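You operate a simulated robot arm through the tools that you are given. There is no shell and no other tool. Be economical: measure what you need, move in short steps, check, and stop when the job is done.

The job below is to be done with a simulated robot arm. You get a single attempt, and the scene is never put back.

TASK
Serve the cereal on the orange card into the pink bowl.
Fine: scoop as many times as the card says, put the scoop on the plate, close the jar and set the bowl on the high table.
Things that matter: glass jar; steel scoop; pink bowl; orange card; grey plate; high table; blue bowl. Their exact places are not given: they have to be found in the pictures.

It is judged by the outcome, as a careful person would: the job done as asked, and still so three seconds after it is handed in. It fails if anything else is knocked over, pushed out of place, dropped, spilled or broken.

THE ROBOT
A 7-joint arm with a two-finger parallel gripper on a trunk, on a base that drives. Base frame: it is fixed to the floor where the robot stands at the start and does not move with it; the origin is under the middle of the robot, x ahead of it, y to its left, z up. Units: mm, rad, N and s.
Its first joint turns from -2.007 to 2.007 rad. Places, roughly: high table [-1000, 700, 900]. Payload 3.91 kg.
The TCP is the grasp point between the finger pads, 30 mm short of the fingertips. In the tool frame z runs along the fingers and y along their closing line. Largest opening 110 mm; finger width 20, thickness 10; the body of the gripper, 48 by 112 mm, starts 55 mm behind the TCP.
Orientation is that of the tool frame in the base frame, as a unit quaternion [x, y, z, w]. With the fingers straight down and closing along the base's y, the tool's x points along the base's -x, its y along +y and its z along -z.

THE INTERFACE
- The arm moves only by the tool jog_arm. Its argument "plan" is a list of rows, each a list of 6 numbers: the shift along the base's x, y, z in units of 50 mm (1.0 is 50 mm), then the turn, a rotation vector about the base's x, y, z in units of 5 degrees (1.0 is 5 degrees). In form: [[x, y, z, wx, wy, wz], ...]. A call has 1 to 10 rows; each row shifts and turns the commanded pose from where the row before left it. "hand" is the finger opening in mm, from 0 to 110, set as the call begins (left out, the last holds). A call with a number of a shift or a turn outside -1 to 1 is refused whole. Rows are played at 5 a second. More than 50 mm and 0.15 rad between two rows, or a gripper value outside its range, and nothing of the call is played. Where a pose cannot be reached the arm comes as near as it can. A force on the tool above 40 N (or 10 N above the force at the start of the call, whichever is more), or a blocked arm, ends the call early, and 0.2 s more pass. Each finger travels about 153 mm/s and halts on what it meets, pressing with about 44 N; the grip force reading is that of the motor and also rises with nothing between the fingers. The clock runs only during rows and for 0.2 s after the last one: add rows that do not move to give the fingers time. It gives the time, the measured TCP pose, the force on the tool (base axes), the opening and the grip force at its end, in the units of the frame above (readings bear some noise).
- Cameras (640 x 400 px; columns grow to the right, rows downward): "scene" is now at [210.5, 236.4, 1322.5]; the picture's right is [0.36, -0.93, 0.00], its down [-0.66, -0.25, -0.71] and it looks along [0.66, 0.25, -0.71] (base axes); focal length 214 px, centre (320, 200). "wrist" rides on the gripper at [72, 17, -103] in the tool frame; the picture's right is [-0.23, 0.97, 0.00], its down [-0.76, -0.18, -0.62] and it looks along [-0.61, -0.14, 0.78] (tool axes); focal length 222 px, centre (320, 200).
- snapshot(camera): a new picture of that camera. It takes no simulated time.
- move_column(by): slides the trunk up (or, below 0, down) by that many mm; the arm and the scene camera ride with it, the base frame stays. It gives what a move gives, with no picture.
- roll_base(legs): drives the robot by 1 to 6 legs, each [ahead, left, turn to the left] in mm, mm and rad, along the robot's own axes; the way and the turn of a leg run together, so that a leg with both is an arc; at most 1500 mm and 3.142 rad a leg. The arm and the cameras ride along, it lands a little off, and it stops where it bumps. It gives what a move gives.
- turn_head(pan, tilt): turns the head with the scene camera to pan (to the left, within 1.396 rad either way) and tilt (down, from -0.506 to 1.204), counted from straight ahead of the robot. It gives what a move gives.
- probe_pixels(camera, pixels): for up to 12 pixels [column, row] of the newest picture of that camera ("zoom" is the newest enlarged one), the place [x, y, z] in the base frame of the surface seen there, good to about 2 mm, but the place of the scene camera against the robot may be out by one fixed shift of up to 12 mm in any direction. It takes no simulated time.
- inspect(camera, box): a new picture of the part [left, top, right, bottom] of that camera's present view, enlarged. It takes no simulated time.
- finish_job(): hands the job in; it is judged then, once.

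Go step by step. Measure first, check grasps and placings, and put right what went wrong. The budget is 80 turns and 68 pictures, counting those below and the enlarged ones. Unless the task says otherwise, let go and move clear before handing in, and close with one line.

The tools are called after "Call:" as a command line: name --pt "numbers of a row" for each row, then --argument value for the rest, lists and objects as JSON in quotes. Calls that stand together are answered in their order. jog_arm: Moves the arm, as the interface text tells. Its arguments: {"type":"object","properties":{"plan":{"type":"array","items":{"type":"array","items":{"type":"number"}}},"hand":{"type":"number"}},"required":["plan"]} The other tools are called the same way: move_column (by) slides the trunk up or down; roll_base (legs) drives the base; turn_head (pan, tilt) turns the head that bears the scene camera; snapshot (camera) takes a picture; probe_pixels (camera, pixels) gives the place of the surface under pixels of a picture; inspect (camera, box) takes an enlarged picture of a part of a camera's view; finish_job () hands the job in.

At the start:

```text
clock: 0.0
tcp_pos: [440.0, 195.4, 1291.7]
tool_rot: [0.001, 1.0, 0.001, 0.0]
contact_force: [-0.2, 0.7, 0.6]
gripper_width: 110.0
grasp_force: 0.0
trunk travel left (down, up): [-675.0, 315.0]
robot x, y, heading: [-1.0, -0.0, -0.002]
head pan, tilt: [0.365, 0.782]
```

scene: 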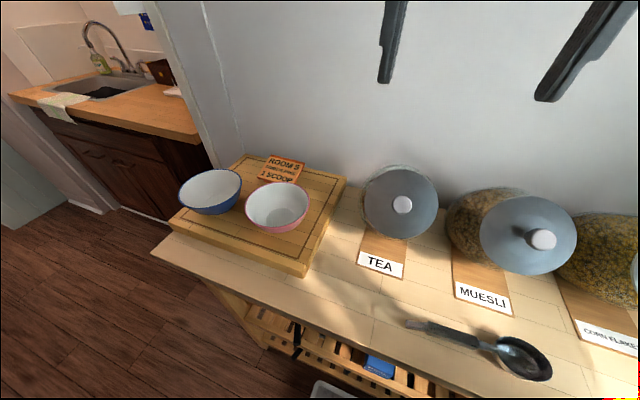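
wrist: 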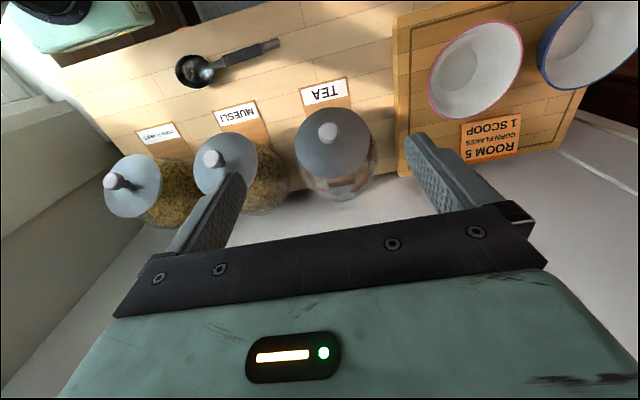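

The card near (283,167) seems to read "ROOM 5 CORN FLAKES 1 SCOOP", and the corn flakes jar is at the right edge. I'll zoom in on the card and turn the head right to see the rest of the table.

Call:
inspect --camera "scene" --box '[240, 140, 330, 196]'

Call:
turn_head --pan -0.1 --tilt 0.85

Call:
snapshot --camera "scene"

```text
7.11 times, centred on (285, 168) of scene
```

zoom: 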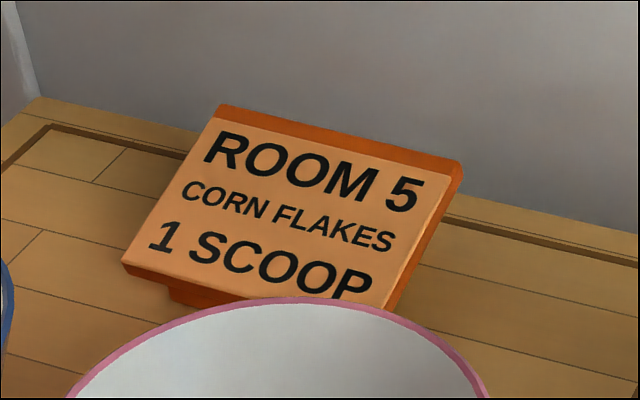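

```text
clock: 0.9
tcp_pos: [440.0, 195.1, 1291.1]
tool_rot: [0.001, 1.0, 0.0, 0.001]
contact_force: [1.0, -0.9, 0.3]
gripper_width: 110.2
grasp_force: 0.0
trunk travel left (down, up): [-675.0, 315.0]
robot x, y, heading: [1.2, 3.0, -0.001]
head pan, tilt: [-0.099, 0.85]
```

```text
64 pictures are left
```

scene: 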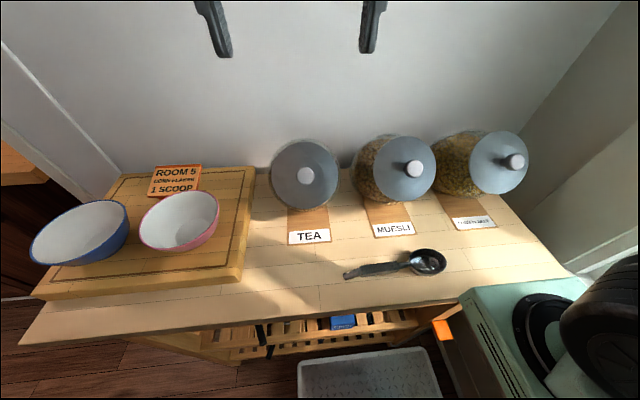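

Corn flakes, one scoop. I'll probe the jars, scoop, bowls and table, and look for the grey plate.

Call:
probe_pixels --camera "scene" --pixels '[[516, 161], [490, 180], [480, 160], [455, 175], [474, 222], [428, 262], [400, 267], [360, 271], [415, 168], [400, 185], [442, 264], [305, 176]]'

Call:
probe_pixels --camera "scene" --pixels '[[180, 222], [140, 235], [217, 207], [177, 193], [180, 250], [212, 235], [80, 232], [220, 265], [235, 180], [300, 290], [560, 270], [300, 212]]'

Call:
inspect --camera "scene" --box '[330, 110, 570, 290]'

Call:
turn_head --pan -0.9 --tilt 0.7

Call:
snapshot --camera "scene"

```text
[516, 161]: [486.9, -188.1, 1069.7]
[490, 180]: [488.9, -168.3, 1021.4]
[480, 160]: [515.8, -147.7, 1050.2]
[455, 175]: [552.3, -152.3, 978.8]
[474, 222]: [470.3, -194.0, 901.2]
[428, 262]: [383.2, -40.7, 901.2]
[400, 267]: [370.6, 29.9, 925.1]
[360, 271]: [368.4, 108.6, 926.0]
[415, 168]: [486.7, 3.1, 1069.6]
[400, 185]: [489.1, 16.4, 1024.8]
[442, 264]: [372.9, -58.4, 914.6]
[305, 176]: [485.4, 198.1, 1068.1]
```

```text
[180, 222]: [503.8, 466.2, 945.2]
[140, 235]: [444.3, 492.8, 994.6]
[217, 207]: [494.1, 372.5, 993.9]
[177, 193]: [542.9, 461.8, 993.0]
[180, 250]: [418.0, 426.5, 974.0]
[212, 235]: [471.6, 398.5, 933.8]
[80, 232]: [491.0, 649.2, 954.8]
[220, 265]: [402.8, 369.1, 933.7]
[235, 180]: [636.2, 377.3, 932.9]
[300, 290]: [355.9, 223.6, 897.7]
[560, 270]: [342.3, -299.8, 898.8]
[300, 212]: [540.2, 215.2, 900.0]
```

```text
2.22 times, centred on (450, 200) of scene
```

zoom: 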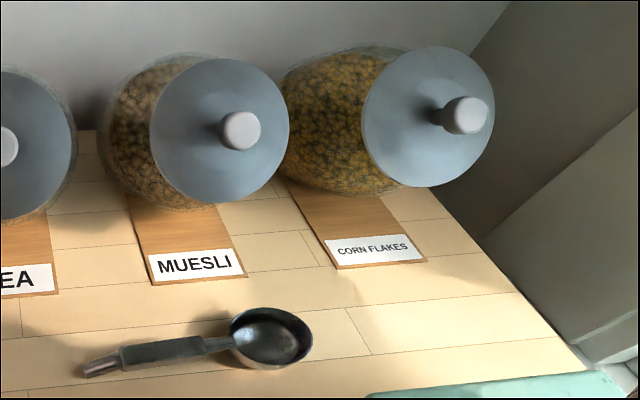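

```text
clock: 2.0
tcp_pos: [440.4, 195.5, 1291.3]
tool_rot: [0.001, 1.0, 0.0, -0.001]
contact_force: [-0.2, 0.0, 0.6]
gripper_width: 110.0
grasp_force: 0.0
trunk travel left (down, up): [-675.0, 315.0]
robot x, y, heading: [-1.7, 1.3, 0.0]
head pan, tilt: [-0.901, 0.7]
```

```text
62 pictures are left
```

scene: 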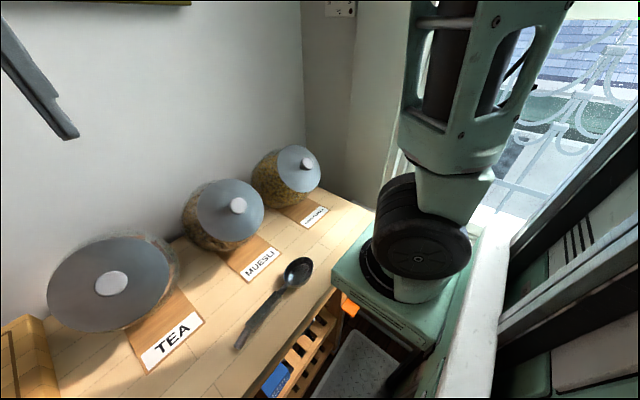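

The plate isn't on this counter. I'll look to the left.

Call:
turn_head --pan 1.0 --tilt 0.6

Call:
snapshot --camera "scene"

Call:
turn_head --pan 0.3 --tilt 1.2

Call:
snapshot --camera "scene"

Call:
snapshot --camera "wrist"

Call:
probe_pixels --camera "wrist" --pixels '[[200, 70], [240, 55], [270, 43], [300, 60], [118, 183], [210, 158], [328, 132], [350, 100], [490, 135], [477, 70], [432, 30], [160, 135]]'

```text
clock: 3.9
tcp_pos: [440.8, 195.6, 1292.6]
tool_rot: [0.001, 1.0, 0.0, 0.0]
contact_force: [-1.1, -0.2, -0.8]
gripper_width: 110.0
grasp_force: 0.0
trunk travel left (down, up): [-675.0, 315.0]
robot x, y, heading: [0.1, 1.2, -0.005]
head pan, tilt: [1.0, 0.6]
```

```text
61 pictures are left
```

scene: 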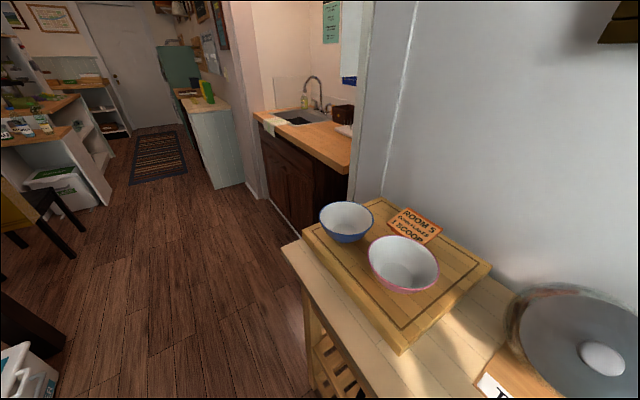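

```text
clock: 5.0
tcp_pos: [440.5, 196.7, 1290.7]
tool_rot: [-0.001, 1.0, 0.0, 0.0]
contact_force: [0.6, -0.2, 0.9]
gripper_width: 110.0
grasp_force: 0.1
trunk travel left (down, up): [-675.0, 315.0]
robot x, y, heading: [-1.8, 1.0, -0.001]
head pan, tilt: [0.3, 1.201]
```

```text
60 pictures are left
```

scene: 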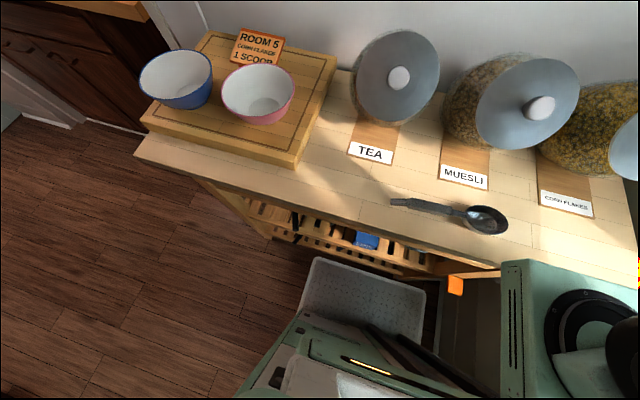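

```text
59 pictures are left
```

wrist: 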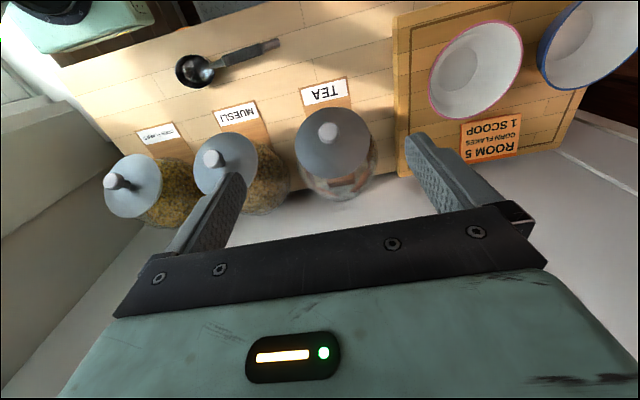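

```text
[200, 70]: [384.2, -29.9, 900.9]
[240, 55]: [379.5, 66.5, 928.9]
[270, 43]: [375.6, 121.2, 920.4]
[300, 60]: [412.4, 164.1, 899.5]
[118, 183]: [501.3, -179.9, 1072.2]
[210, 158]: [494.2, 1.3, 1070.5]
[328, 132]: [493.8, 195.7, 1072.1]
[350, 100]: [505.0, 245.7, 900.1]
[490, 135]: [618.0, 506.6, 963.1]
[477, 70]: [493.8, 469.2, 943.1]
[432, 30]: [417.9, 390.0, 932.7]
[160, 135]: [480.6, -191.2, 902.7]
```

Still no plate seen. I'll check the white thing on the sink counter and look further left.

Call:
turn_head --pan 1.396 --tilt 0.5

Call:
snapshot --camera "scene"

Call:
turn_head --pan 0.8 --tilt 0.4

Call:
snapshot --camera "scene"

Call:
turn_head --pan -1.396 --tilt 0.7

Call:
snapshot --camera "scene"

```text
clock: 6.3
tcp_pos: [440.5, 195.4, 1291.8]
tool_rot: [-0.001, 1.0, 0.0, 0.0]
contact_force: [0.2, 0.7, 0.5]
gripper_width: 110.1
grasp_force: 0.0
trunk travel left (down, up): [-675.0, 315.0]
robot x, y, heading: [-1.1, 1.5, 0.001]
head pan, tilt: [1.396, 0.499]
```

```text
58 pictures are left
```

scene: 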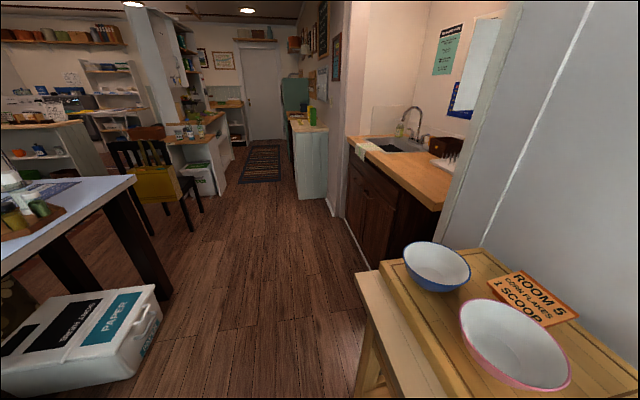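

```text
clock: 7.3
tcp_pos: [440.4, 194.8, 1290.8]
tool_rot: [0.0, 1.0, 0.0, 0.0]
contact_force: [0.2, -1.1, -0.6]
gripper_width: 109.9
grasp_force: 0.1
trunk travel left (down, up): [-675.0, 315.0]
robot x, y, heading: [-1.7, -1.8, 0.0]
head pan, tilt: [0.799, 0.4]
```

```text
57 pictures are left
```

scene: 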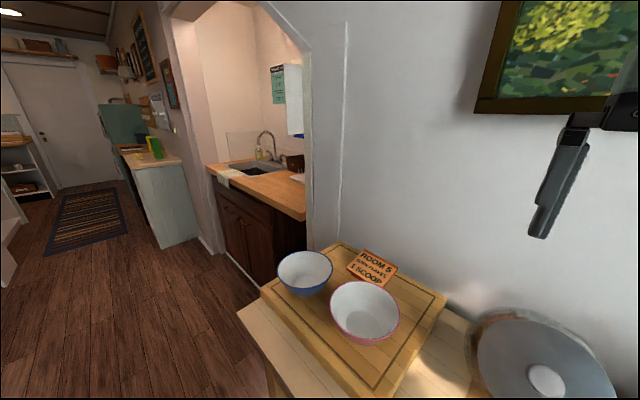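

```text
clock: 9.4
tcp_pos: [439.7, 195.3, 1291.6]
tool_rot: [0.0, 1.0, 0.0, 0.0]
contact_force: [-1.0, -0.1, 0.2]
gripper_width: 110.1
grasp_force: 0.1
trunk travel left (down, up): [-675.0, 315.0]
robot x, y, heading: [0.9, 0.1, -0.002]
head pan, tilt: [-1.396, 0.7]
```

```text
56 pictures are left
```

scene: 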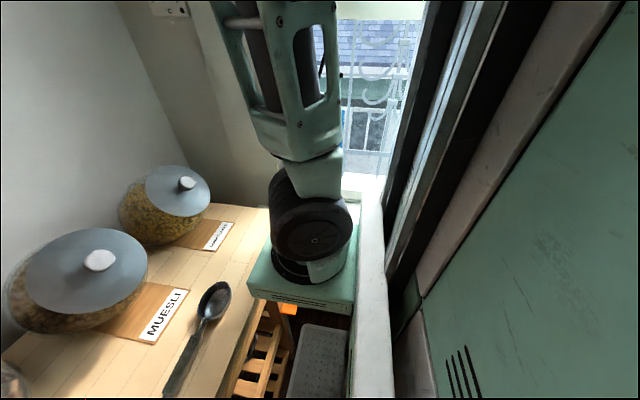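

A table stands at the left edge of the pan 1.396 view and may be the high table. I'll probe the arm base, then look left again to measure it.

Call:
probe_pixels --camera "scene" --pixels '[[310, 240], [300, 290], [250, 285], [350, 290], [320, 170], [380, 350], [330, 370], [215, 300]]'

Call:
turn_head --pan 1.396 --tilt 0.8

Call:
snapshot --camera "scene"

Call:
probe_pixels --camera "scene" --pixels '[[60, 80], [5, 90], [130, 80], [20, 140], [60, 250], [150, 200], [10, 380], [250, 350], [120, 390], [360, 160]]'

```text
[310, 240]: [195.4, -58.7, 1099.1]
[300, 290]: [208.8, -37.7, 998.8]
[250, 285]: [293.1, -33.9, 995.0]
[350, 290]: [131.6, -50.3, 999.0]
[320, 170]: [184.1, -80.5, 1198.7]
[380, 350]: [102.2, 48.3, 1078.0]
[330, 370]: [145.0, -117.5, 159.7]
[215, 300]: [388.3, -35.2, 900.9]
```

```text
clock: 11.8
tcp_pos: [440.2, 195.8, 1290.8]
tool_rot: [0.0, 1.0, -0.001, 0.001]
contact_force: [-0.3, 0.0, -0.5]
gripper_width: 109.9
grasp_force: 0.0
trunk travel left (down, up): [-675.0, 315.0]
robot x, y, heading: [0.7, -1.5, -0.003]
head pan, tilt: [1.396, 0.799]
```

```text
55 pictures are left
```

scene: 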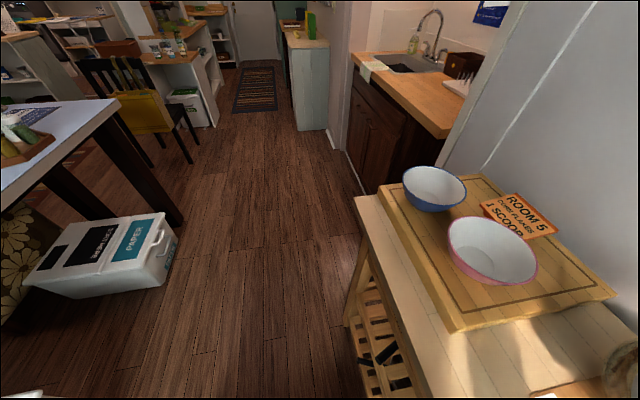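

```text
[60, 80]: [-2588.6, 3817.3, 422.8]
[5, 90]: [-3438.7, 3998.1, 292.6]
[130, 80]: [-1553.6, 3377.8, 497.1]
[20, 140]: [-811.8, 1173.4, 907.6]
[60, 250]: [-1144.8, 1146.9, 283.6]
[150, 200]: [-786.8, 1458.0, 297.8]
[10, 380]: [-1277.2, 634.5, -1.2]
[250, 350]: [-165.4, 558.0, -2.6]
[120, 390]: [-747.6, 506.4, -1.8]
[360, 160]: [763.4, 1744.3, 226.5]
```

I can't see behind the robot from here. The floor to the left and rear is clear (pixel 250,350 → floor), so I'll slide that way and turn left to see the high table and maybe the plate.

Call:
roll_base --legs '[[-150, 350, 0], [0, 0, 0.8]]'

Call:
turn_head --pan 1.1 --tilt 0.6

Call:
snapshot --camera "scene"

```text
clock: 16.3
tcp_pos: [10.6, 799.5, 1291.5]
tool_rot: [-0.395, 0.919, 0.0, 0.0]
contact_force: [-0.4, -0.3, -0.2]
gripper_width: 110.0
grasp_force: 0.2
trunk travel left (down, up): [-675.0, 315.0]
robot x, y, heading: [-147.6, 342.5, 0.814]
head pan, tilt: [1.396, 0.799]
```

```text
clock: 17.1
tcp_pos: [10.7, 798.7, 1291.3]
tool_rot: [-0.396, 0.918, 0.0, 0.0]
contact_force: [-0.4, 0.0, -0.2]
gripper_width: 109.8
grasp_force: 0.1
trunk travel left (down, up): [-675.0, 315.0]
robot x, y, heading: [-149.5, 344.8, 0.815]
head pan, tilt: [1.1, 0.6]
```

```text
54 pictures are left
```

scene: 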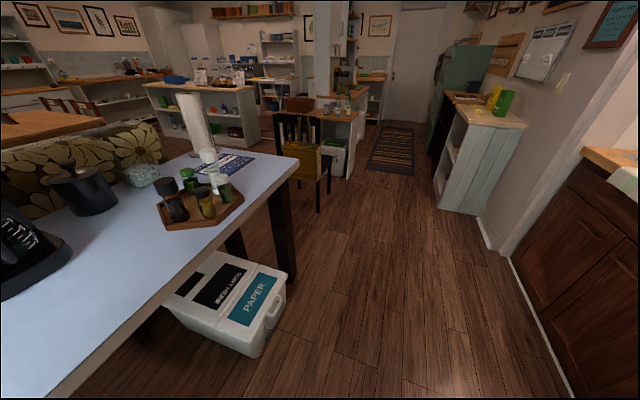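

The high table is now in view. I'll pan further left to see its top and measure it.

Call:
turn_head --pan 1.396 --tilt 0.8

Call:
snapshot --camera "scene"

Call:
probe_pixels --camera "scene" --pixels '[[250, 80], [150, 120], [200, 200], [100, 150], [50, 300], [150, 300], [220, 150], [20, 220], [100, 380], [300, 250], [180, 250], [280, 120]]'

```text
clock: 17.9
tcp_pos: [9.6, 797.2, 1292.4]
tool_rot: [-0.395, 0.919, 0.0, 0.0]
contact_force: [0.7, -0.4, 0.3]
gripper_width: 109.8
grasp_force: 0.0
trunk travel left (down, up): [-675.0, 315.0]
robot x, y, heading: [-151.6, 345.9, 0.818]
head pan, tilt: [1.396, 0.799]
```

```text
53 pictures are left
```

scene: 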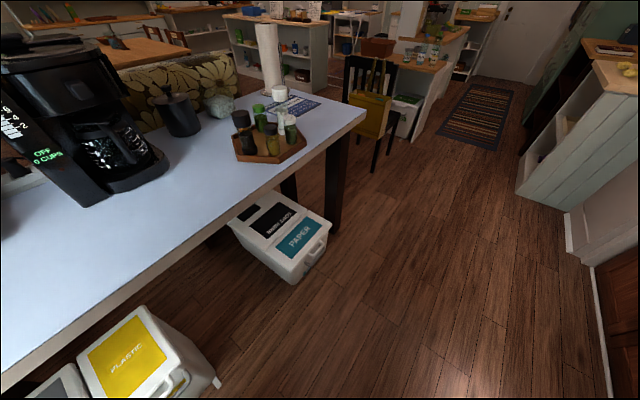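

```text
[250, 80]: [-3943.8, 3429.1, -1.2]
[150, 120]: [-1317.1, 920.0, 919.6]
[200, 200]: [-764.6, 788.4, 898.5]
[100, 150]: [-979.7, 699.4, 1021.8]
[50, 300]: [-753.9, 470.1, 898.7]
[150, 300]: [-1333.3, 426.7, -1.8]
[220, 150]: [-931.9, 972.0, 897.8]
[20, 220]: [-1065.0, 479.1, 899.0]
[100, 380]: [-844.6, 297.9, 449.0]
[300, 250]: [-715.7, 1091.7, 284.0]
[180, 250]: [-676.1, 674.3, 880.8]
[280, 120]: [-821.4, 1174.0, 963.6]
```

The table top is at z≈898, with its front edge at x≈-680 and free space around (-770, 600–800). The plate still isn't visible, so I'll turn further left to see the rest of the table.

Call:
roll_base --legs '[[0, 0, 0.75]]'

Call:
snapshot --camera "scene"

Call:
turn_head --pan 0.9 --tilt 0.7

Call:
snapshot --camera "scene"

```text
clock: 20.3
tcp_pos: [-347.9, 782.1, 1291.9]
tool_rot: [0.71, -0.705, 0.0, 0.0]
contact_force: [-0.2, 0.3, -0.4]
gripper_width: 110.0
grasp_force: 0.0
trunk travel left (down, up): [-675.0, 315.0]
robot x, y, heading: [-150.6, 339.8, 1.578]
head pan, tilt: [1.396, 0.799]
```

```text
52 pictures are left
```

scene: 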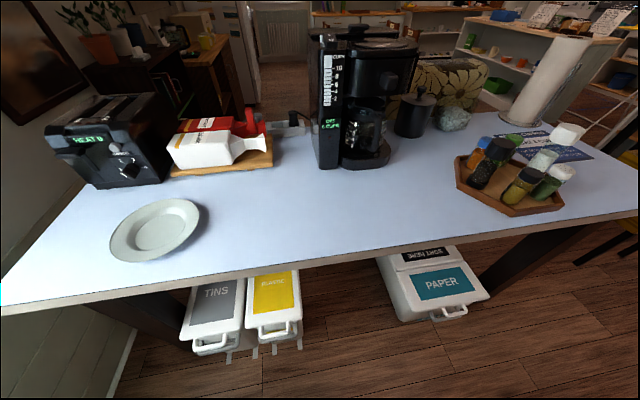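

```text
clock: 21.3
tcp_pos: [-348.4, 783.0, 1290.4]
tool_rot: [0.71, -0.705, 0.0, 0.0]
contact_force: [-0.8, -0.3, 0.9]
gripper_width: 110.0
grasp_force: 0.1
trunk travel left (down, up): [-675.0, 315.0]
robot x, y, heading: [-149.9, 342.9, 1.576]
head pan, tilt: [0.901, 0.7]
```

```text
51 pictures are left
```

scene: 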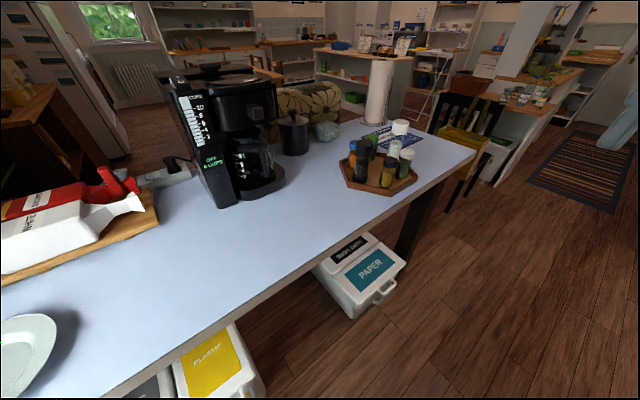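

The grey plate is on the high table at (155,230) in the first picture. I'll point the head back at it and measure.

Call:
turn_head --pan 1.396 --tilt 0.8

Call:
snapshot --camera "scene"

Call:
probe_pixels --camera "scene" --pixels '[[155, 230], [118, 245], [200, 215], [160, 202], [140, 258], [200, 275], [10, 300], [300, 230], [420, 210], [270, 170], [370, 160], [25, 250]]'

```text
clock: 22.2
tcp_pos: [-348.5, 783.2, 1290.9]
tool_rot: [0.709, -0.705, 0.0, 0.0]
contact_force: [0.2, 0.8, -0.6]
gripper_width: 110.0
grasp_force: 0.1
trunk travel left (down, up): [-675.0, 315.0]
robot x, y, heading: [-148.7, 344.3, 1.581]
head pan, tilt: [1.396, 0.799]
```

```text
50 pictures are left
```

scene: 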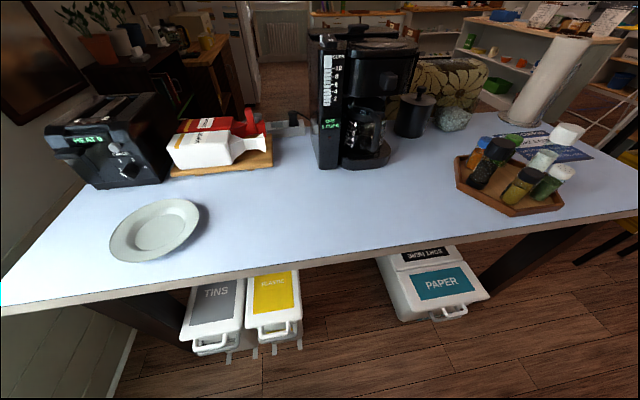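

```text
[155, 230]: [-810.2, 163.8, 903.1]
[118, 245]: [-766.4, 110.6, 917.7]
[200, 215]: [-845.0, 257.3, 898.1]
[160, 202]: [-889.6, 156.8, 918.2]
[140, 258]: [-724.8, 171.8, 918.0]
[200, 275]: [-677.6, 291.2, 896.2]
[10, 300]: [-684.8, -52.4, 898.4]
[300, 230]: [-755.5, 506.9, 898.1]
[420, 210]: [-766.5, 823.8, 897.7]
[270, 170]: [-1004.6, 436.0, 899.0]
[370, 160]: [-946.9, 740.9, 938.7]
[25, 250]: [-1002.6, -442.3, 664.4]
```

Plate centre is about (-810,165), rim z≈918, radius ≈90, and the table is free around y 450–800. I'll go back to the trolley and stand a bit further away (about -300,100) so the jar, scoop and bowl are all in reach.

Call:
roll_base --legs '[[0, 0, -1.58], [-130, -240, 0]]'

Call:
turn_head --pan -0.3 --tilt 0.65

Call:
snapshot --camera "scene"

Call:
snapshot --camera "wrist"

```text
clock: 28.1
tcp_pos: [157.5, 284.3, 1291.7]
tool_rot: [0.028, 1.0, 0.0, 0.0]
contact_force: [0.7, -0.5, -0.2]
gripper_width: 109.9
grasp_force: 0.1
trunk travel left (down, up): [-675.0, 315.0]
robot x, y, heading: [-292.5, 111.1, -0.057]
head pan, tilt: [1.396, 0.799]
```

```text
clock: 29.8
tcp_pos: [157.1, 283.5, 1291.9]
tool_rot: [0.027, 1.0, -0.001, -0.001]
contact_force: [-0.1, 0.5, 0.0]
gripper_width: 110.1
grasp_force: 0.1
trunk travel left (down, up): [-675.0, 315.0]
robot x, y, heading: [-290.8, 112.1, -0.056]
head pan, tilt: [-0.3, 0.649]
```

```text
49 pictures are left
```

scene: 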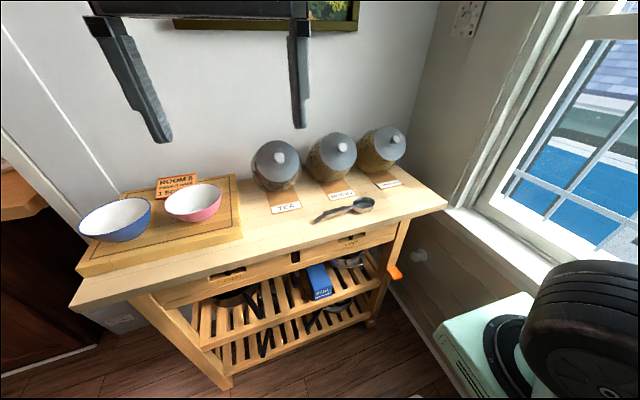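

```text
48 pictures are left
```

wrist: 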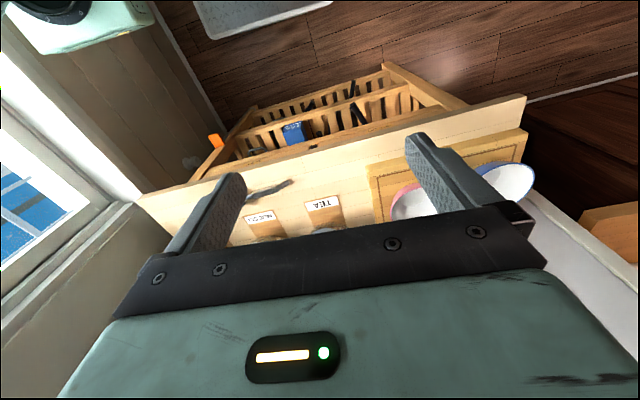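

All three jars, the scoop and the bowls are in view, and the corn flakes jar is at (383,148). I'll zoom in to measure the jar and lid.

Call:
inspect --camera "scene" --box '[300, 105, 428, 225]'

```text
3.33 times, centred on (364, 165) of scene
```

zoom: 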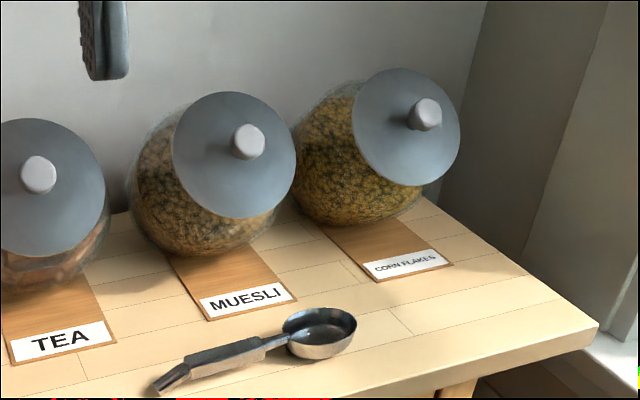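

The lids look slanted toward the robot, so I'll measure the lid plane, knob and jar.

Call:
probe_pixels --camera "zoom" --pixels '[[400, 75], [365, 100], [360, 140], [385, 170], [425, 180], [450, 150], [452, 110], [390, 125], [430, 112], [420, 150], [405, 70], [340, 200]]'

Call:
probe_pixels --camera "zoom" --pixels '[[160, 388], [190, 365], [240, 350], [262, 346], [285, 340], [320, 315], [352, 320], [320, 335], [300, 325], [320, 352], [210, 362], [180, 375]]'

```text
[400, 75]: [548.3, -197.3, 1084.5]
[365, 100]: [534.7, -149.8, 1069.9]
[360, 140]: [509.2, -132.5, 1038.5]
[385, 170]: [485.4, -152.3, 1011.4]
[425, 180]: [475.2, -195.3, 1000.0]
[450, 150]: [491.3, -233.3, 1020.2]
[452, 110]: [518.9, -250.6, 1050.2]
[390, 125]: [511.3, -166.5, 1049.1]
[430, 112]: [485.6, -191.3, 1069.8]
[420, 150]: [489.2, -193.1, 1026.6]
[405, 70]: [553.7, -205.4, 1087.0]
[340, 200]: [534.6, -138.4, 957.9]
```

```text
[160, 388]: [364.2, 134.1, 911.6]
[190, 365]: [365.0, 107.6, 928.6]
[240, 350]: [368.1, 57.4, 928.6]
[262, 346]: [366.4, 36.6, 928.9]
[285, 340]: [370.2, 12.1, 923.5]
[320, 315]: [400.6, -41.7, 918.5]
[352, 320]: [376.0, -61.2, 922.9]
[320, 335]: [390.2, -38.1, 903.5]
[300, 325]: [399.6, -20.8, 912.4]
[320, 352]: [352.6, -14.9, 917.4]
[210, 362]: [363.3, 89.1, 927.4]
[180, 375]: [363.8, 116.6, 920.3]
```

The jars have slanted mouths: the lid plane has its normal about (-0.73,0,0.68), with centre ≈(514,-192,1044) and knob top ≈(486,-191,1070). The wrist camera puts it about 8 mm further in x. I'll go to a pre-grasp with the tool tilted 47° forward.

Call:
jog_arm --pt "0.5 -0.95 -0.28 0 -0.946 0.64" --pt "0.5 -0.95 -0.28 0 -0.946 0" --pt "0.5 -0.95 -0.28 0 -0.946 0" --pt "0.5 -0.95 -0.28 0 -0.946 0" --pt "0.5 -0.95 -0.28 0 -0.946 0" --pt "0.5 -0.95 -0.28 0 -0.946 0" --pt "0.5 -0.95 -0.28 0 -0.946 0" --pt "0.5 -0.95 -0.28 0 -0.946 0" --pt "0.5 -0.95 -0.28 0 -0.946 0" --pt "0.5 -0.95 -0.28 0 -0.946 0" --hand 70

Call:
snapshot --camera "wrist"

```text
refused: row 1 steps farther than a row can; nothing moved
```

```text
46 pictures are left
```

wrist: 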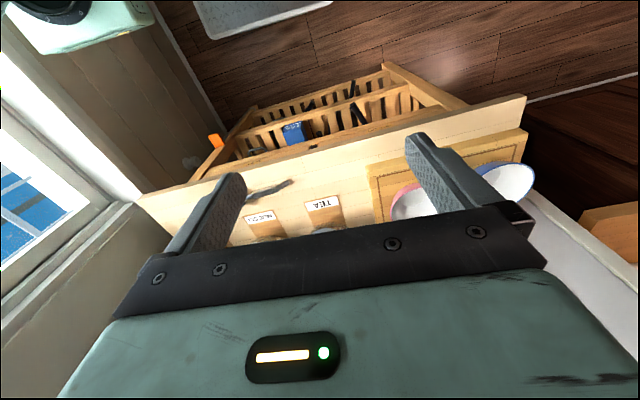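

The row exceeded the 50 mm norm, so I'll use smaller steps.

Call:
jog_arm --pt "0.5 -0.8 -0.25 0 -0.946 0.64" --pt "0.5 -0.8 -0.25 0 -0.946 0" --pt "0.5 -0.8 -0.25 0 -0.946 0" --pt "0.5 -0.8 -0.25 0 -0.946 0" --pt "0.5 -0.8 -0.25 0 -0.946 0" --pt "0.5 -0.8 -0.25 0 -0.946 0" --pt "0.5 -0.8 -0.25 0 -0.946 0" --pt "0.5 -0.8 -0.25 0 -0.946 0" --pt "0.5 -0.8 -0.25 0 -0.946 0" --pt "0.5 -0.8 -0.25 0 -0.946 0" --hand 70

Call:
jog_arm --pt "0 -0.77 -0.15 0 0 0" --pt "0 -0.77 -0.15 0 0 0" --pt "0 0 0 0 0 0"

Call:
snapshot --camera "wrist"

```text
clock: 32.0
tcp_pos: [407.7, -119.9, 1168.6]
tool_rot: [0.0, 0.916, 0.0, 0.401]
contact_force: [-0.4, -0.1, 0.7]
gripper_width: 70.0
grasp_force: 0.1
trunk travel left (down, up): [-675.0, 315.0]
robot x, y, heading: [-292.9, 112.0, -0.056]
head pan, tilt: [-0.3, 0.649]
```

```text
clock: 32.8
tcp_pos: [407.1, -196.7, 1153.0]
tool_rot: [-0.001, 0.916, 0.001, 0.401]
contact_force: [-0.1, -0.5, 0.0]
gripper_width: 70.0
grasp_force: 0.0
trunk travel left (down, up): [-675.0, 315.0]
robot x, y, heading: [-293.5, 113.5, -0.052]
head pan, tilt: [-0.3, 0.649]
```

```text
45 pictures are left
```

wrist: 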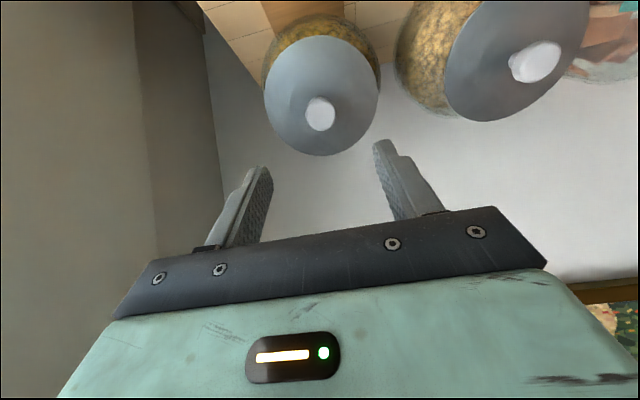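

The knob at (320,113) is ahead. I'll probe the lid with the wrist camera.

Call:
probe_pixels --camera "wrist" --pixels '[[320, 115], [308, 108], [334, 113], [320, 128], [321, 100], [280, 115], [370, 100], [320, 55], [325, 145], [275, 75], [345, 145], [300, 140]]'

```text
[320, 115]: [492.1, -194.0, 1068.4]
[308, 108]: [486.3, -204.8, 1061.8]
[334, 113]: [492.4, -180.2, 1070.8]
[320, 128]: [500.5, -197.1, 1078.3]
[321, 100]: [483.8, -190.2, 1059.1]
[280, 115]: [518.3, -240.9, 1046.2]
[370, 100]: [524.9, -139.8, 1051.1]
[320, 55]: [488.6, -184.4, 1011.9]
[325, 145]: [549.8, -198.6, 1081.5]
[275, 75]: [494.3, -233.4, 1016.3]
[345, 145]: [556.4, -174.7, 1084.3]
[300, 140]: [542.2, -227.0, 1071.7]
```

Knob top is at ≈(492,-193,1069). I'll advance along the lid normal by (85,+3,-84), then close the fingers.

Call:
jog_arm --pt "0.567 0.02 -0.56 0 0 0" --pt "0.567 0.02 -0.56 0 0 0" --pt "0.4 0.02 -0.4 0 0 0" --pt "0.166 0.01 -0.16 0 0 0" --pt "0 0 0 0 0 0"

Call:
snapshot --camera "wrist"

Call:
inspect --camera "scene" --box '[320, 80, 450, 190]'

```text
clock: 34.0
tcp_pos: [493.3, -192.9, 1068.0]
tool_rot: [0.0, 0.915, -0.001, 0.402]
contact_force: [-9.1, -0.9, 10.9]
gripper_width: 70.4
grasp_force: 0.5
trunk travel left (down, up): [-675.0, 315.0]
robot x, y, heading: [-292.6, 114.3, -0.06]
head pan, tilt: [-0.3, 0.649]
```

```text
44 pictures are left
```

wrist: 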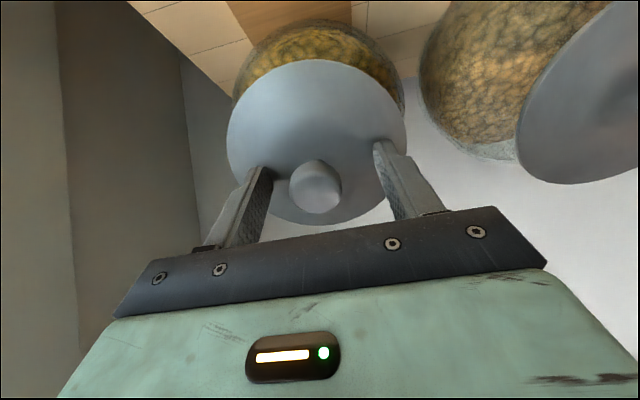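

```text
3.64 times, centred on (385, 135) of scene
```

zoom: 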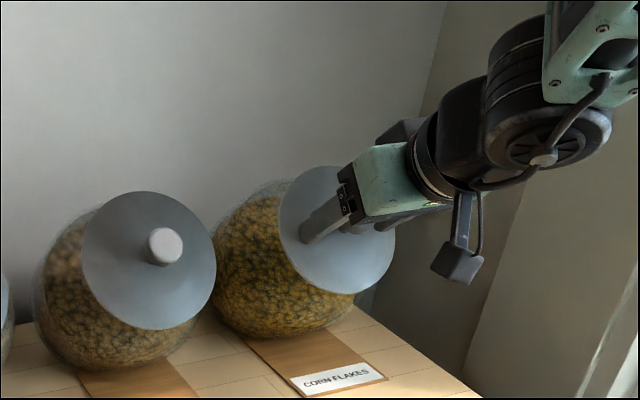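

The fingertips touch the lid (about 14 N along the normal). I'll back off about 4 mm and close on the knob.

Call:
jog_arm --pt "-0.06 0 0.055 0 0 0" --pt "0 0 0 0 0 0"

Call:
jog_arm --pt "0 0 0 0 0 0" --pt "0 0 0 0 0 0" --pt "0 0 0 0 0 0" --pt "0 0 0 0 0 0" --hand 10

```text
clock: 34.6
tcp_pos: [490.9, -189.5, 1067.8]
tool_rot: [-0.001, 0.916, 0.001, 0.401]
contact_force: [0.2, -0.1, 0.4]
gripper_width: 70.4
grasp_force: 0.0
trunk travel left (down, up): [-675.0, 315.0]
robot x, y, heading: [-289.0, 113.1, -0.053]
head pan, tilt: [-0.3, 0.649]
```

```text
clock: 35.6
tcp_pos: [490.3, -190.4, 1068.2]
tool_rot: [-0.001, 0.916, 0.001, 0.401]
contact_force: [-5.0, -5.2, -0.2]
gripper_width: 31.0
grasp_force: 44.4
trunk travel left (down, up): [-675.0, 315.0]
robot x, y, heading: [-296.7, 113.9, -0.057]
head pan, tilt: [-0.3, 0.649]
```

The knob is held at 31 mm opening. I'll pull gently along the lid normal.

Call:
jog_arm --pt "-0.146 0 0.137 0 0 0" --pt "-0.146 0 0.137 0 0 0" --pt "-0.146 0 0.137 0 0 0" --pt "0 0 0 0 0 0"

Call:
inspect --camera "scene" --box '[320, 80, 450, 190]'

```text
clock: 36.6
tcp_pos: [467.6, -190.7, 1091.0]
tool_rot: [-0.002, 0.916, 0.001, 0.402]
contact_force: [0.2, 0.6, -1.0]
gripper_width: 30.6
grasp_force: 44.0
trunk travel left (down, up): [-675.0, 315.0]
robot x, y, heading: [-291.9, 114.5, -0.054]
head pan, tilt: [-0.3, 0.649]
```

```text
3.64 times, centred on (385, 135) of scene
```

zoom: 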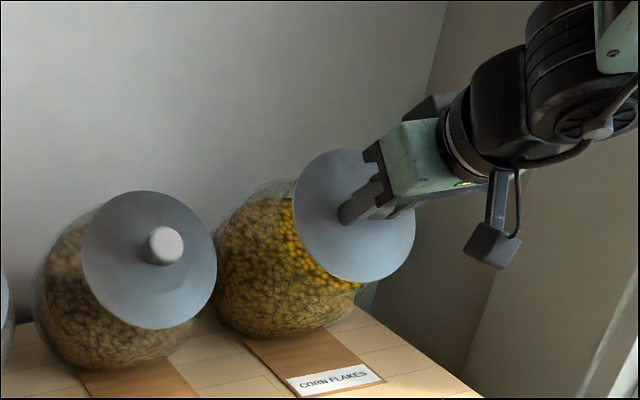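

The lid comes off freely; the seated TCP was (490.3,-190.4,1068.2). I'll retract further and measure where the lid can rest.

Call:
jog_arm --pt "-0.6 0 0.6 0 0 0" --pt "-0.6 0 0.6 0 0 0" --pt "0 0 0.5 0 0 0" --pt "0 0 0 0 0 0"

Call:
snapshot --camera "scene"

Call:
probe_pixels --camera "scene" --pixels '[[390, 212], [400, 217], [410, 221], [430, 205], [445, 203], [375, 230], [405, 190], [425, 190], [380, 220], [415, 210], [370, 208], [440, 196]]'

```text
clock: 37.6
tcp_pos: [408.9, -191.9, 1178.0]
tool_rot: [-0.001, 0.916, 0.001, 0.401]
contact_force: [0.1, 0.4, -0.8]
gripper_width: 31.1
grasp_force: 43.9
trunk travel left (down, up): [-675.0, 315.0]
robot x, y, heading: [-289.3, 113.1, -0.053]
head pan, tilt: [-0.3, 0.649]
```

```text
41 pictures are left
```

scene: 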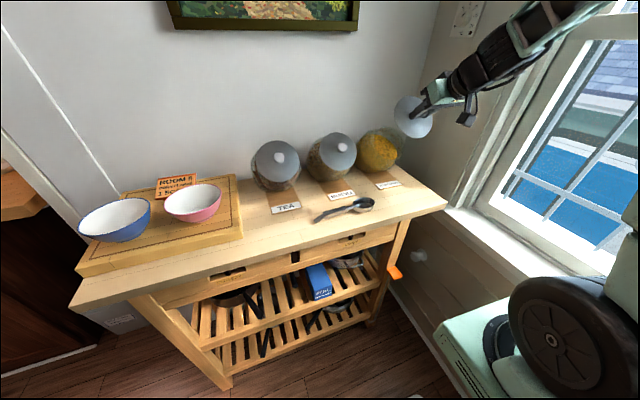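

```text
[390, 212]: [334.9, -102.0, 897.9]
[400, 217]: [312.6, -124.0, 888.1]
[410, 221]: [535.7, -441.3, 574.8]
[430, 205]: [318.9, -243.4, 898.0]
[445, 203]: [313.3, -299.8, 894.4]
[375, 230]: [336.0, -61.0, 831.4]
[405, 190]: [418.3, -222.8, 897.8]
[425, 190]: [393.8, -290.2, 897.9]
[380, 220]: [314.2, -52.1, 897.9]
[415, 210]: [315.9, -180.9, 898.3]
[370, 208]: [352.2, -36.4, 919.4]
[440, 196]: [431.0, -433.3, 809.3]
```

I'll check where the label strip ends, then set the lid on the free right front corner.

Call:
inspect --camera "scene" --box '[350, 150, 450, 230]'

Call:
probe_pixels --camera "zoom" --pixels '[[205, 235], [260, 240], [320, 225], [360, 205], [250, 230], [340, 190]]'

```text
5.00 times, centred on (400, 190) of scene
```

zoom: 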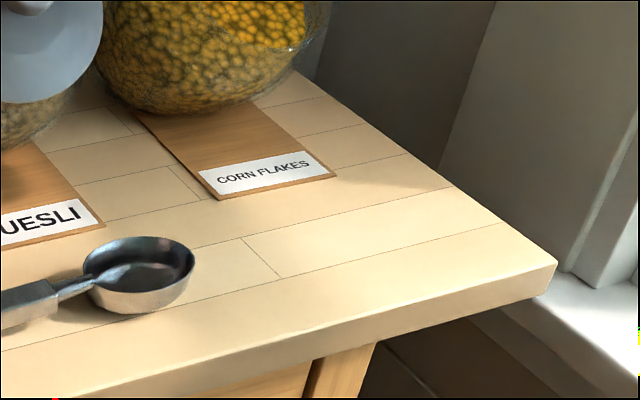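

```text
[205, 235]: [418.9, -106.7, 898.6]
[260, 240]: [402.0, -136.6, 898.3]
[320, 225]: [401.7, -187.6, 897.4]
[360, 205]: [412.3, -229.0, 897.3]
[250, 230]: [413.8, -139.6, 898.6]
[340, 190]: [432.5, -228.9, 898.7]
```

The label ends at x≈445, so the spot (388,-215) is free. I'll turn the tool down and move above it.

Call:
jog_arm --pt "-0.042 -0.046 -0.3 0 0.946 0" --pt "-0.042 -0.046 -0.3 0 0.946 0" --pt "-0.042 -0.046 -0.3 0 0.946 0" --pt "-0.042 -0.046 -0.3 0 0.946 0" --pt "-0.042 -0.046 -0.3 0 0.946 0" --pt "-0.042 -0.046 -0.3 0 0.946 0" --pt "-0.042 -0.046 -0.3 0 0.946 0" --pt "-0.042 -0.046 -0.3 0 0.946 0" --pt "-0.042 -0.046 -0.3 0 0.946 0" --pt "-0.042 -0.046 -0.3 0 0.946 0"

Call:
inspect --camera "scene" --box '[340, 110, 480, 230]'

```text
clock: 39.8
tcp_pos: [385.0, -213.0, 1024.6]
tool_rot: [0.0, 1.0, 0.001, -0.001]
contact_force: [0.7, -0.5, -0.5]
gripper_width: 30.8
grasp_force: 44.2
trunk travel left (down, up): [-675.0, 315.0]
robot x, y, heading: [-294.9, 113.6, -0.057]
head pan, tilt: [-0.3, 0.649]
```

```text
3.33 times, centred on (410, 170) of scene
```

zoom: 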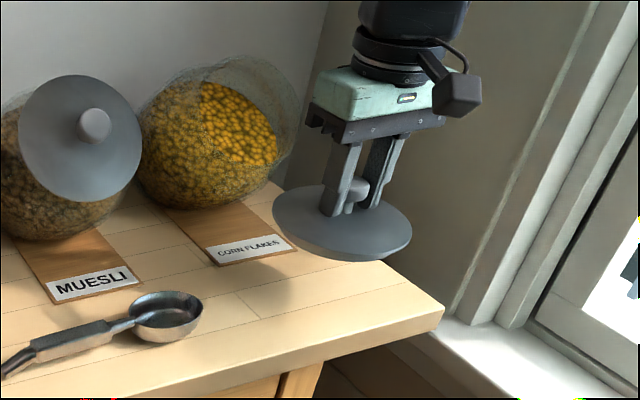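

The lid hangs level over the spot. I'll lower it in small steps until it touches.

Call:
jog_arm --pt "0.05 0 -0.6 0 0 0" --pt "0 0 -0.5 0 0 0" --pt "0 0 -0.1 0 0 0" --pt "0 0 -0.1 0 0 0" --pt "0 0 -0.1 0 0 0" --pt "0 0 -0.1 0 0 0" --pt "0 0 -0.1 0 0 0" --pt "0 0 -0.1 0 0 0" --pt "0 0 -0.1 0 0 0"

```text
clock: 41.4
tcp_pos: [389.8, -212.6, 954.0]
tool_rot: [-0.001, 1.0, 0.001, 0.004]
contact_force: [-6.5, 3.6, 25.2]
gripper_width: 31.0
grasp_force: 44.0
trunk travel left (down, up): [-675.0, 315.0]
robot x, y, heading: [-295.4, 112.0, -0.051]
head pan, tilt: [-0.3, 0.649]
stopped in row 7: the force on the tool passed its limit (the readings are from after the stop); the commanded pose is now the measured one
```

It touched down at z≈954. I'll ease up slightly, release, and rise straight up.

Call:
jog_arm --pt "0 0 0.03 0 0 0" --pt "0 0 0 0 0 0"

Call:
jog_arm --pt "0 0 0 0 0 0" --pt "0 0 0 0 0 0" --pt "0 0 0 0 0 0" --hand 70

Call:
jog_arm --pt "0 0 0.5 0 0 0" --pt "0 0 0.8 0 0 0" --pt "0 0 0.9 0 0 0" --pt "0 0.5 0.7 0 0 0" --pt "0 0.8 0 0 0 0"

Call:
snapshot --camera "wrist"

Call:
inspect --camera "scene" --box '[320, 120, 440, 230]'

```text
clock: 42.0
tcp_pos: [390.6, -213.6, 954.0]
tool_rot: [-0.001, 1.0, 0.0, 0.004]
contact_force: [-2.1, 3.9, 15.2]
gripper_width: 30.8
grasp_force: 44.2
trunk travel left (down, up): [-675.0, 315.0]
robot x, y, heading: [-294.2, 113.9, -0.051]
head pan, tilt: [-0.3, 0.649]
```

```text
clock: 42.8
tcp_pos: [390.1, -214.4, 952.8]
tool_rot: [0.0, 1.0, 0.0, 0.003]
contact_force: [2.1, -5.0, 11.9]
gripper_width: 67.4
grasp_force: 0.1
trunk travel left (down, up): [-675.0, 315.0]
robot x, y, heading: [-291.1, 111.0, -0.058]
head pan, tilt: [-0.3, 0.649]
```

```text
clock: 44.0
tcp_pos: [390.4, -145.4, 1099.9]
tool_rot: [-0.001, 1.0, 0.0, 0.002]
contact_force: [0.2, 0.1, -0.6]
gripper_width: 70.2
grasp_force: 0.1
trunk travel left (down, up): [-675.0, 315.0]
robot x, y, heading: [-289.0, 114.3, -0.055]
head pan, tilt: [-0.3, 0.649]
```

```text
38 pictures are left
```

wrist: 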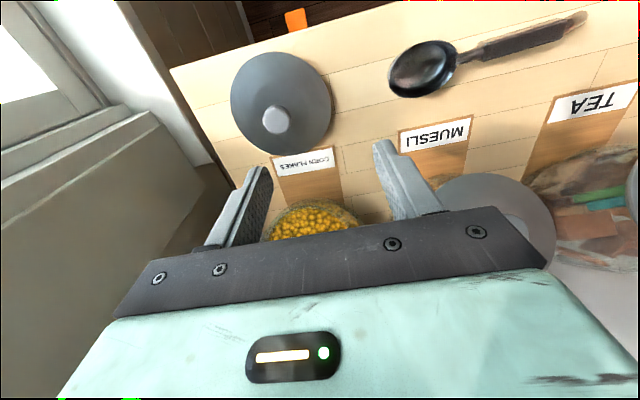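

```text
3.64 times, centred on (380, 175) of scene
```

zoom: 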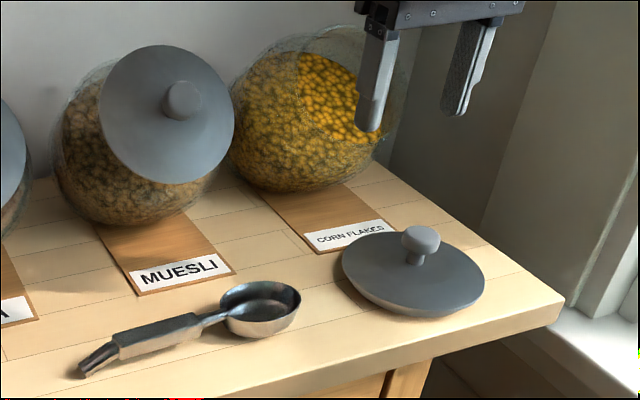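

The lid rests flat. Now I'll measure the scoop accurately with the wrist camera.

Call:
probe_pixels --camera "wrist" --pixels '[[580, 18], [555, 30], [525, 38], [490, 48], [470, 54], [455, 60], [437, 44], [392, 78], [420, 70], [408, 95], [445, 75], [275, 120]]'

Call:
inspect --camera "wrist" --box '[380, 0, 600, 110]'

```text
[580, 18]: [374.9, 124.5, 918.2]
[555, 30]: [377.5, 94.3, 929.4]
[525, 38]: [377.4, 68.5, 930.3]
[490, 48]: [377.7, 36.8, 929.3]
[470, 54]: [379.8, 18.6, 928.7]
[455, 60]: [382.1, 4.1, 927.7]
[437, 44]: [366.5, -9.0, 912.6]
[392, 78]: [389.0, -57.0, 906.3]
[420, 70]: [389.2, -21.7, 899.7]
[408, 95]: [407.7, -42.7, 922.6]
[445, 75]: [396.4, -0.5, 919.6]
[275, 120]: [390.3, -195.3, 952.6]
```

```text
2.91 times, centred on (490, 55) of wrist
```

zoom: 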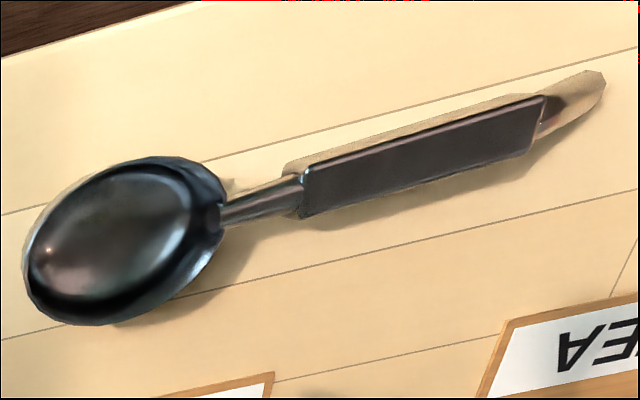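

The scoop handle grip spans y≈25–108 at x≈378, top z≈929, and the bowl centre is ≈(383,-33). I want a 45° grasp, so that later the bowl can point forward into the slanted mouth. First I'll yaw -90° while moving over the handle.

Call:
jog_arm --pt "0 0.5 0 0 0 -1" --pt "0 0.5 0 0 0 -1" --pt "0 0.5 0 0 0 -1" --pt "0 0.5 0 0 0 -1" --pt "0 0.5 0 0 0 -1" --pt "0 0.5 0 0 0 -1" --pt "0 0.5 0 0 0 -1" --pt "0 0.5 0 0 0 -1" --pt "0 0.5 0 0 0 -1" --pt "0 0.5 0 0 0 -1"

Call:
jog_arm --pt "-0.03 0.1 0 0 0 -1" --pt "-0.03 0.1 0 0 0 -1" --pt "-0.03 0.1 0 0 0 -1" --pt "-0.03 0.1 0 0 0 -1" --pt "-0.03 0.1 0 0 0 -1" --pt "-0.03 0.1 0 0 0 -1" --pt "-0.03 0.1 0 0 0 -1" --pt "-0.03 0.1 0 0 0 -1"

Call:
jog_arm --pt "0 0 -0.1 -1 0 0" --pt "0 0 -0.1 -1 0 0" --pt "0 0 -0.1 -1 0 0" --pt "0 0 -0.1 -1 0 0" --pt "0 0 -0.1 -1 0 0" --pt "0 0 -0.1 -1 0 0" --pt "0 0 -0.1 -1 0 0" --pt "0 0 -0.1 -1 0 0" --pt "0 0 -0.1 -1 0 0" --pt "0 0 0 0 0 0"

Call:
snapshot --camera "wrist"

```text
clock: 46.2
tcp_pos: [388.8, 103.7, 1096.5]
tool_rot: [0.424, 0.906, -0.001, 0.005]
contact_force: [0.2, -0.7, 0.7]
gripper_width: 69.9
grasp_force: 0.1
trunk travel left (down, up): [-675.0, 315.0]
robot x, y, heading: [-288.3, 112.2, -0.059]
head pan, tilt: [-0.3, 0.649]
```

```text
clock: 48.0
tcp_pos: [377.8, 140.5, 1097.4]
tool_rot: [0.707, 0.707, -0.003, 0.002]
contact_force: [0.0, 0.8, -0.1]
gripper_width: 70.1
grasp_force: 0.1
trunk travel left (down, up): [-675.0, 315.0]
robot x, y, heading: [-297.4, 110.4, -0.056]
head pan, tilt: [-0.3, 0.649]
```

```text
clock: 50.2
tcp_pos: [379.5, 142.8, 1053.6]
tool_rot: [0.652, 0.653, -0.273, 0.273]
contact_force: [0.6, -0.4, 0.0]
gripper_width: 70.1
grasp_force: 0.1
trunk travel left (down, up): [-675.0, 315.0]
robot x, y, heading: [-292.1, 114.2, -0.054]
head pan, tilt: [-0.3, 0.649]
```

```text
35 pictures are left
```

wrist: 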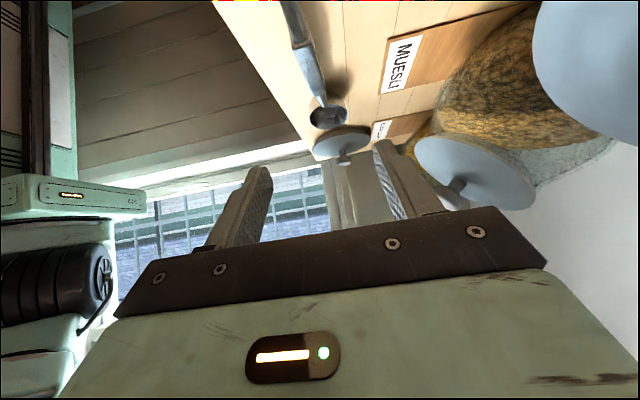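

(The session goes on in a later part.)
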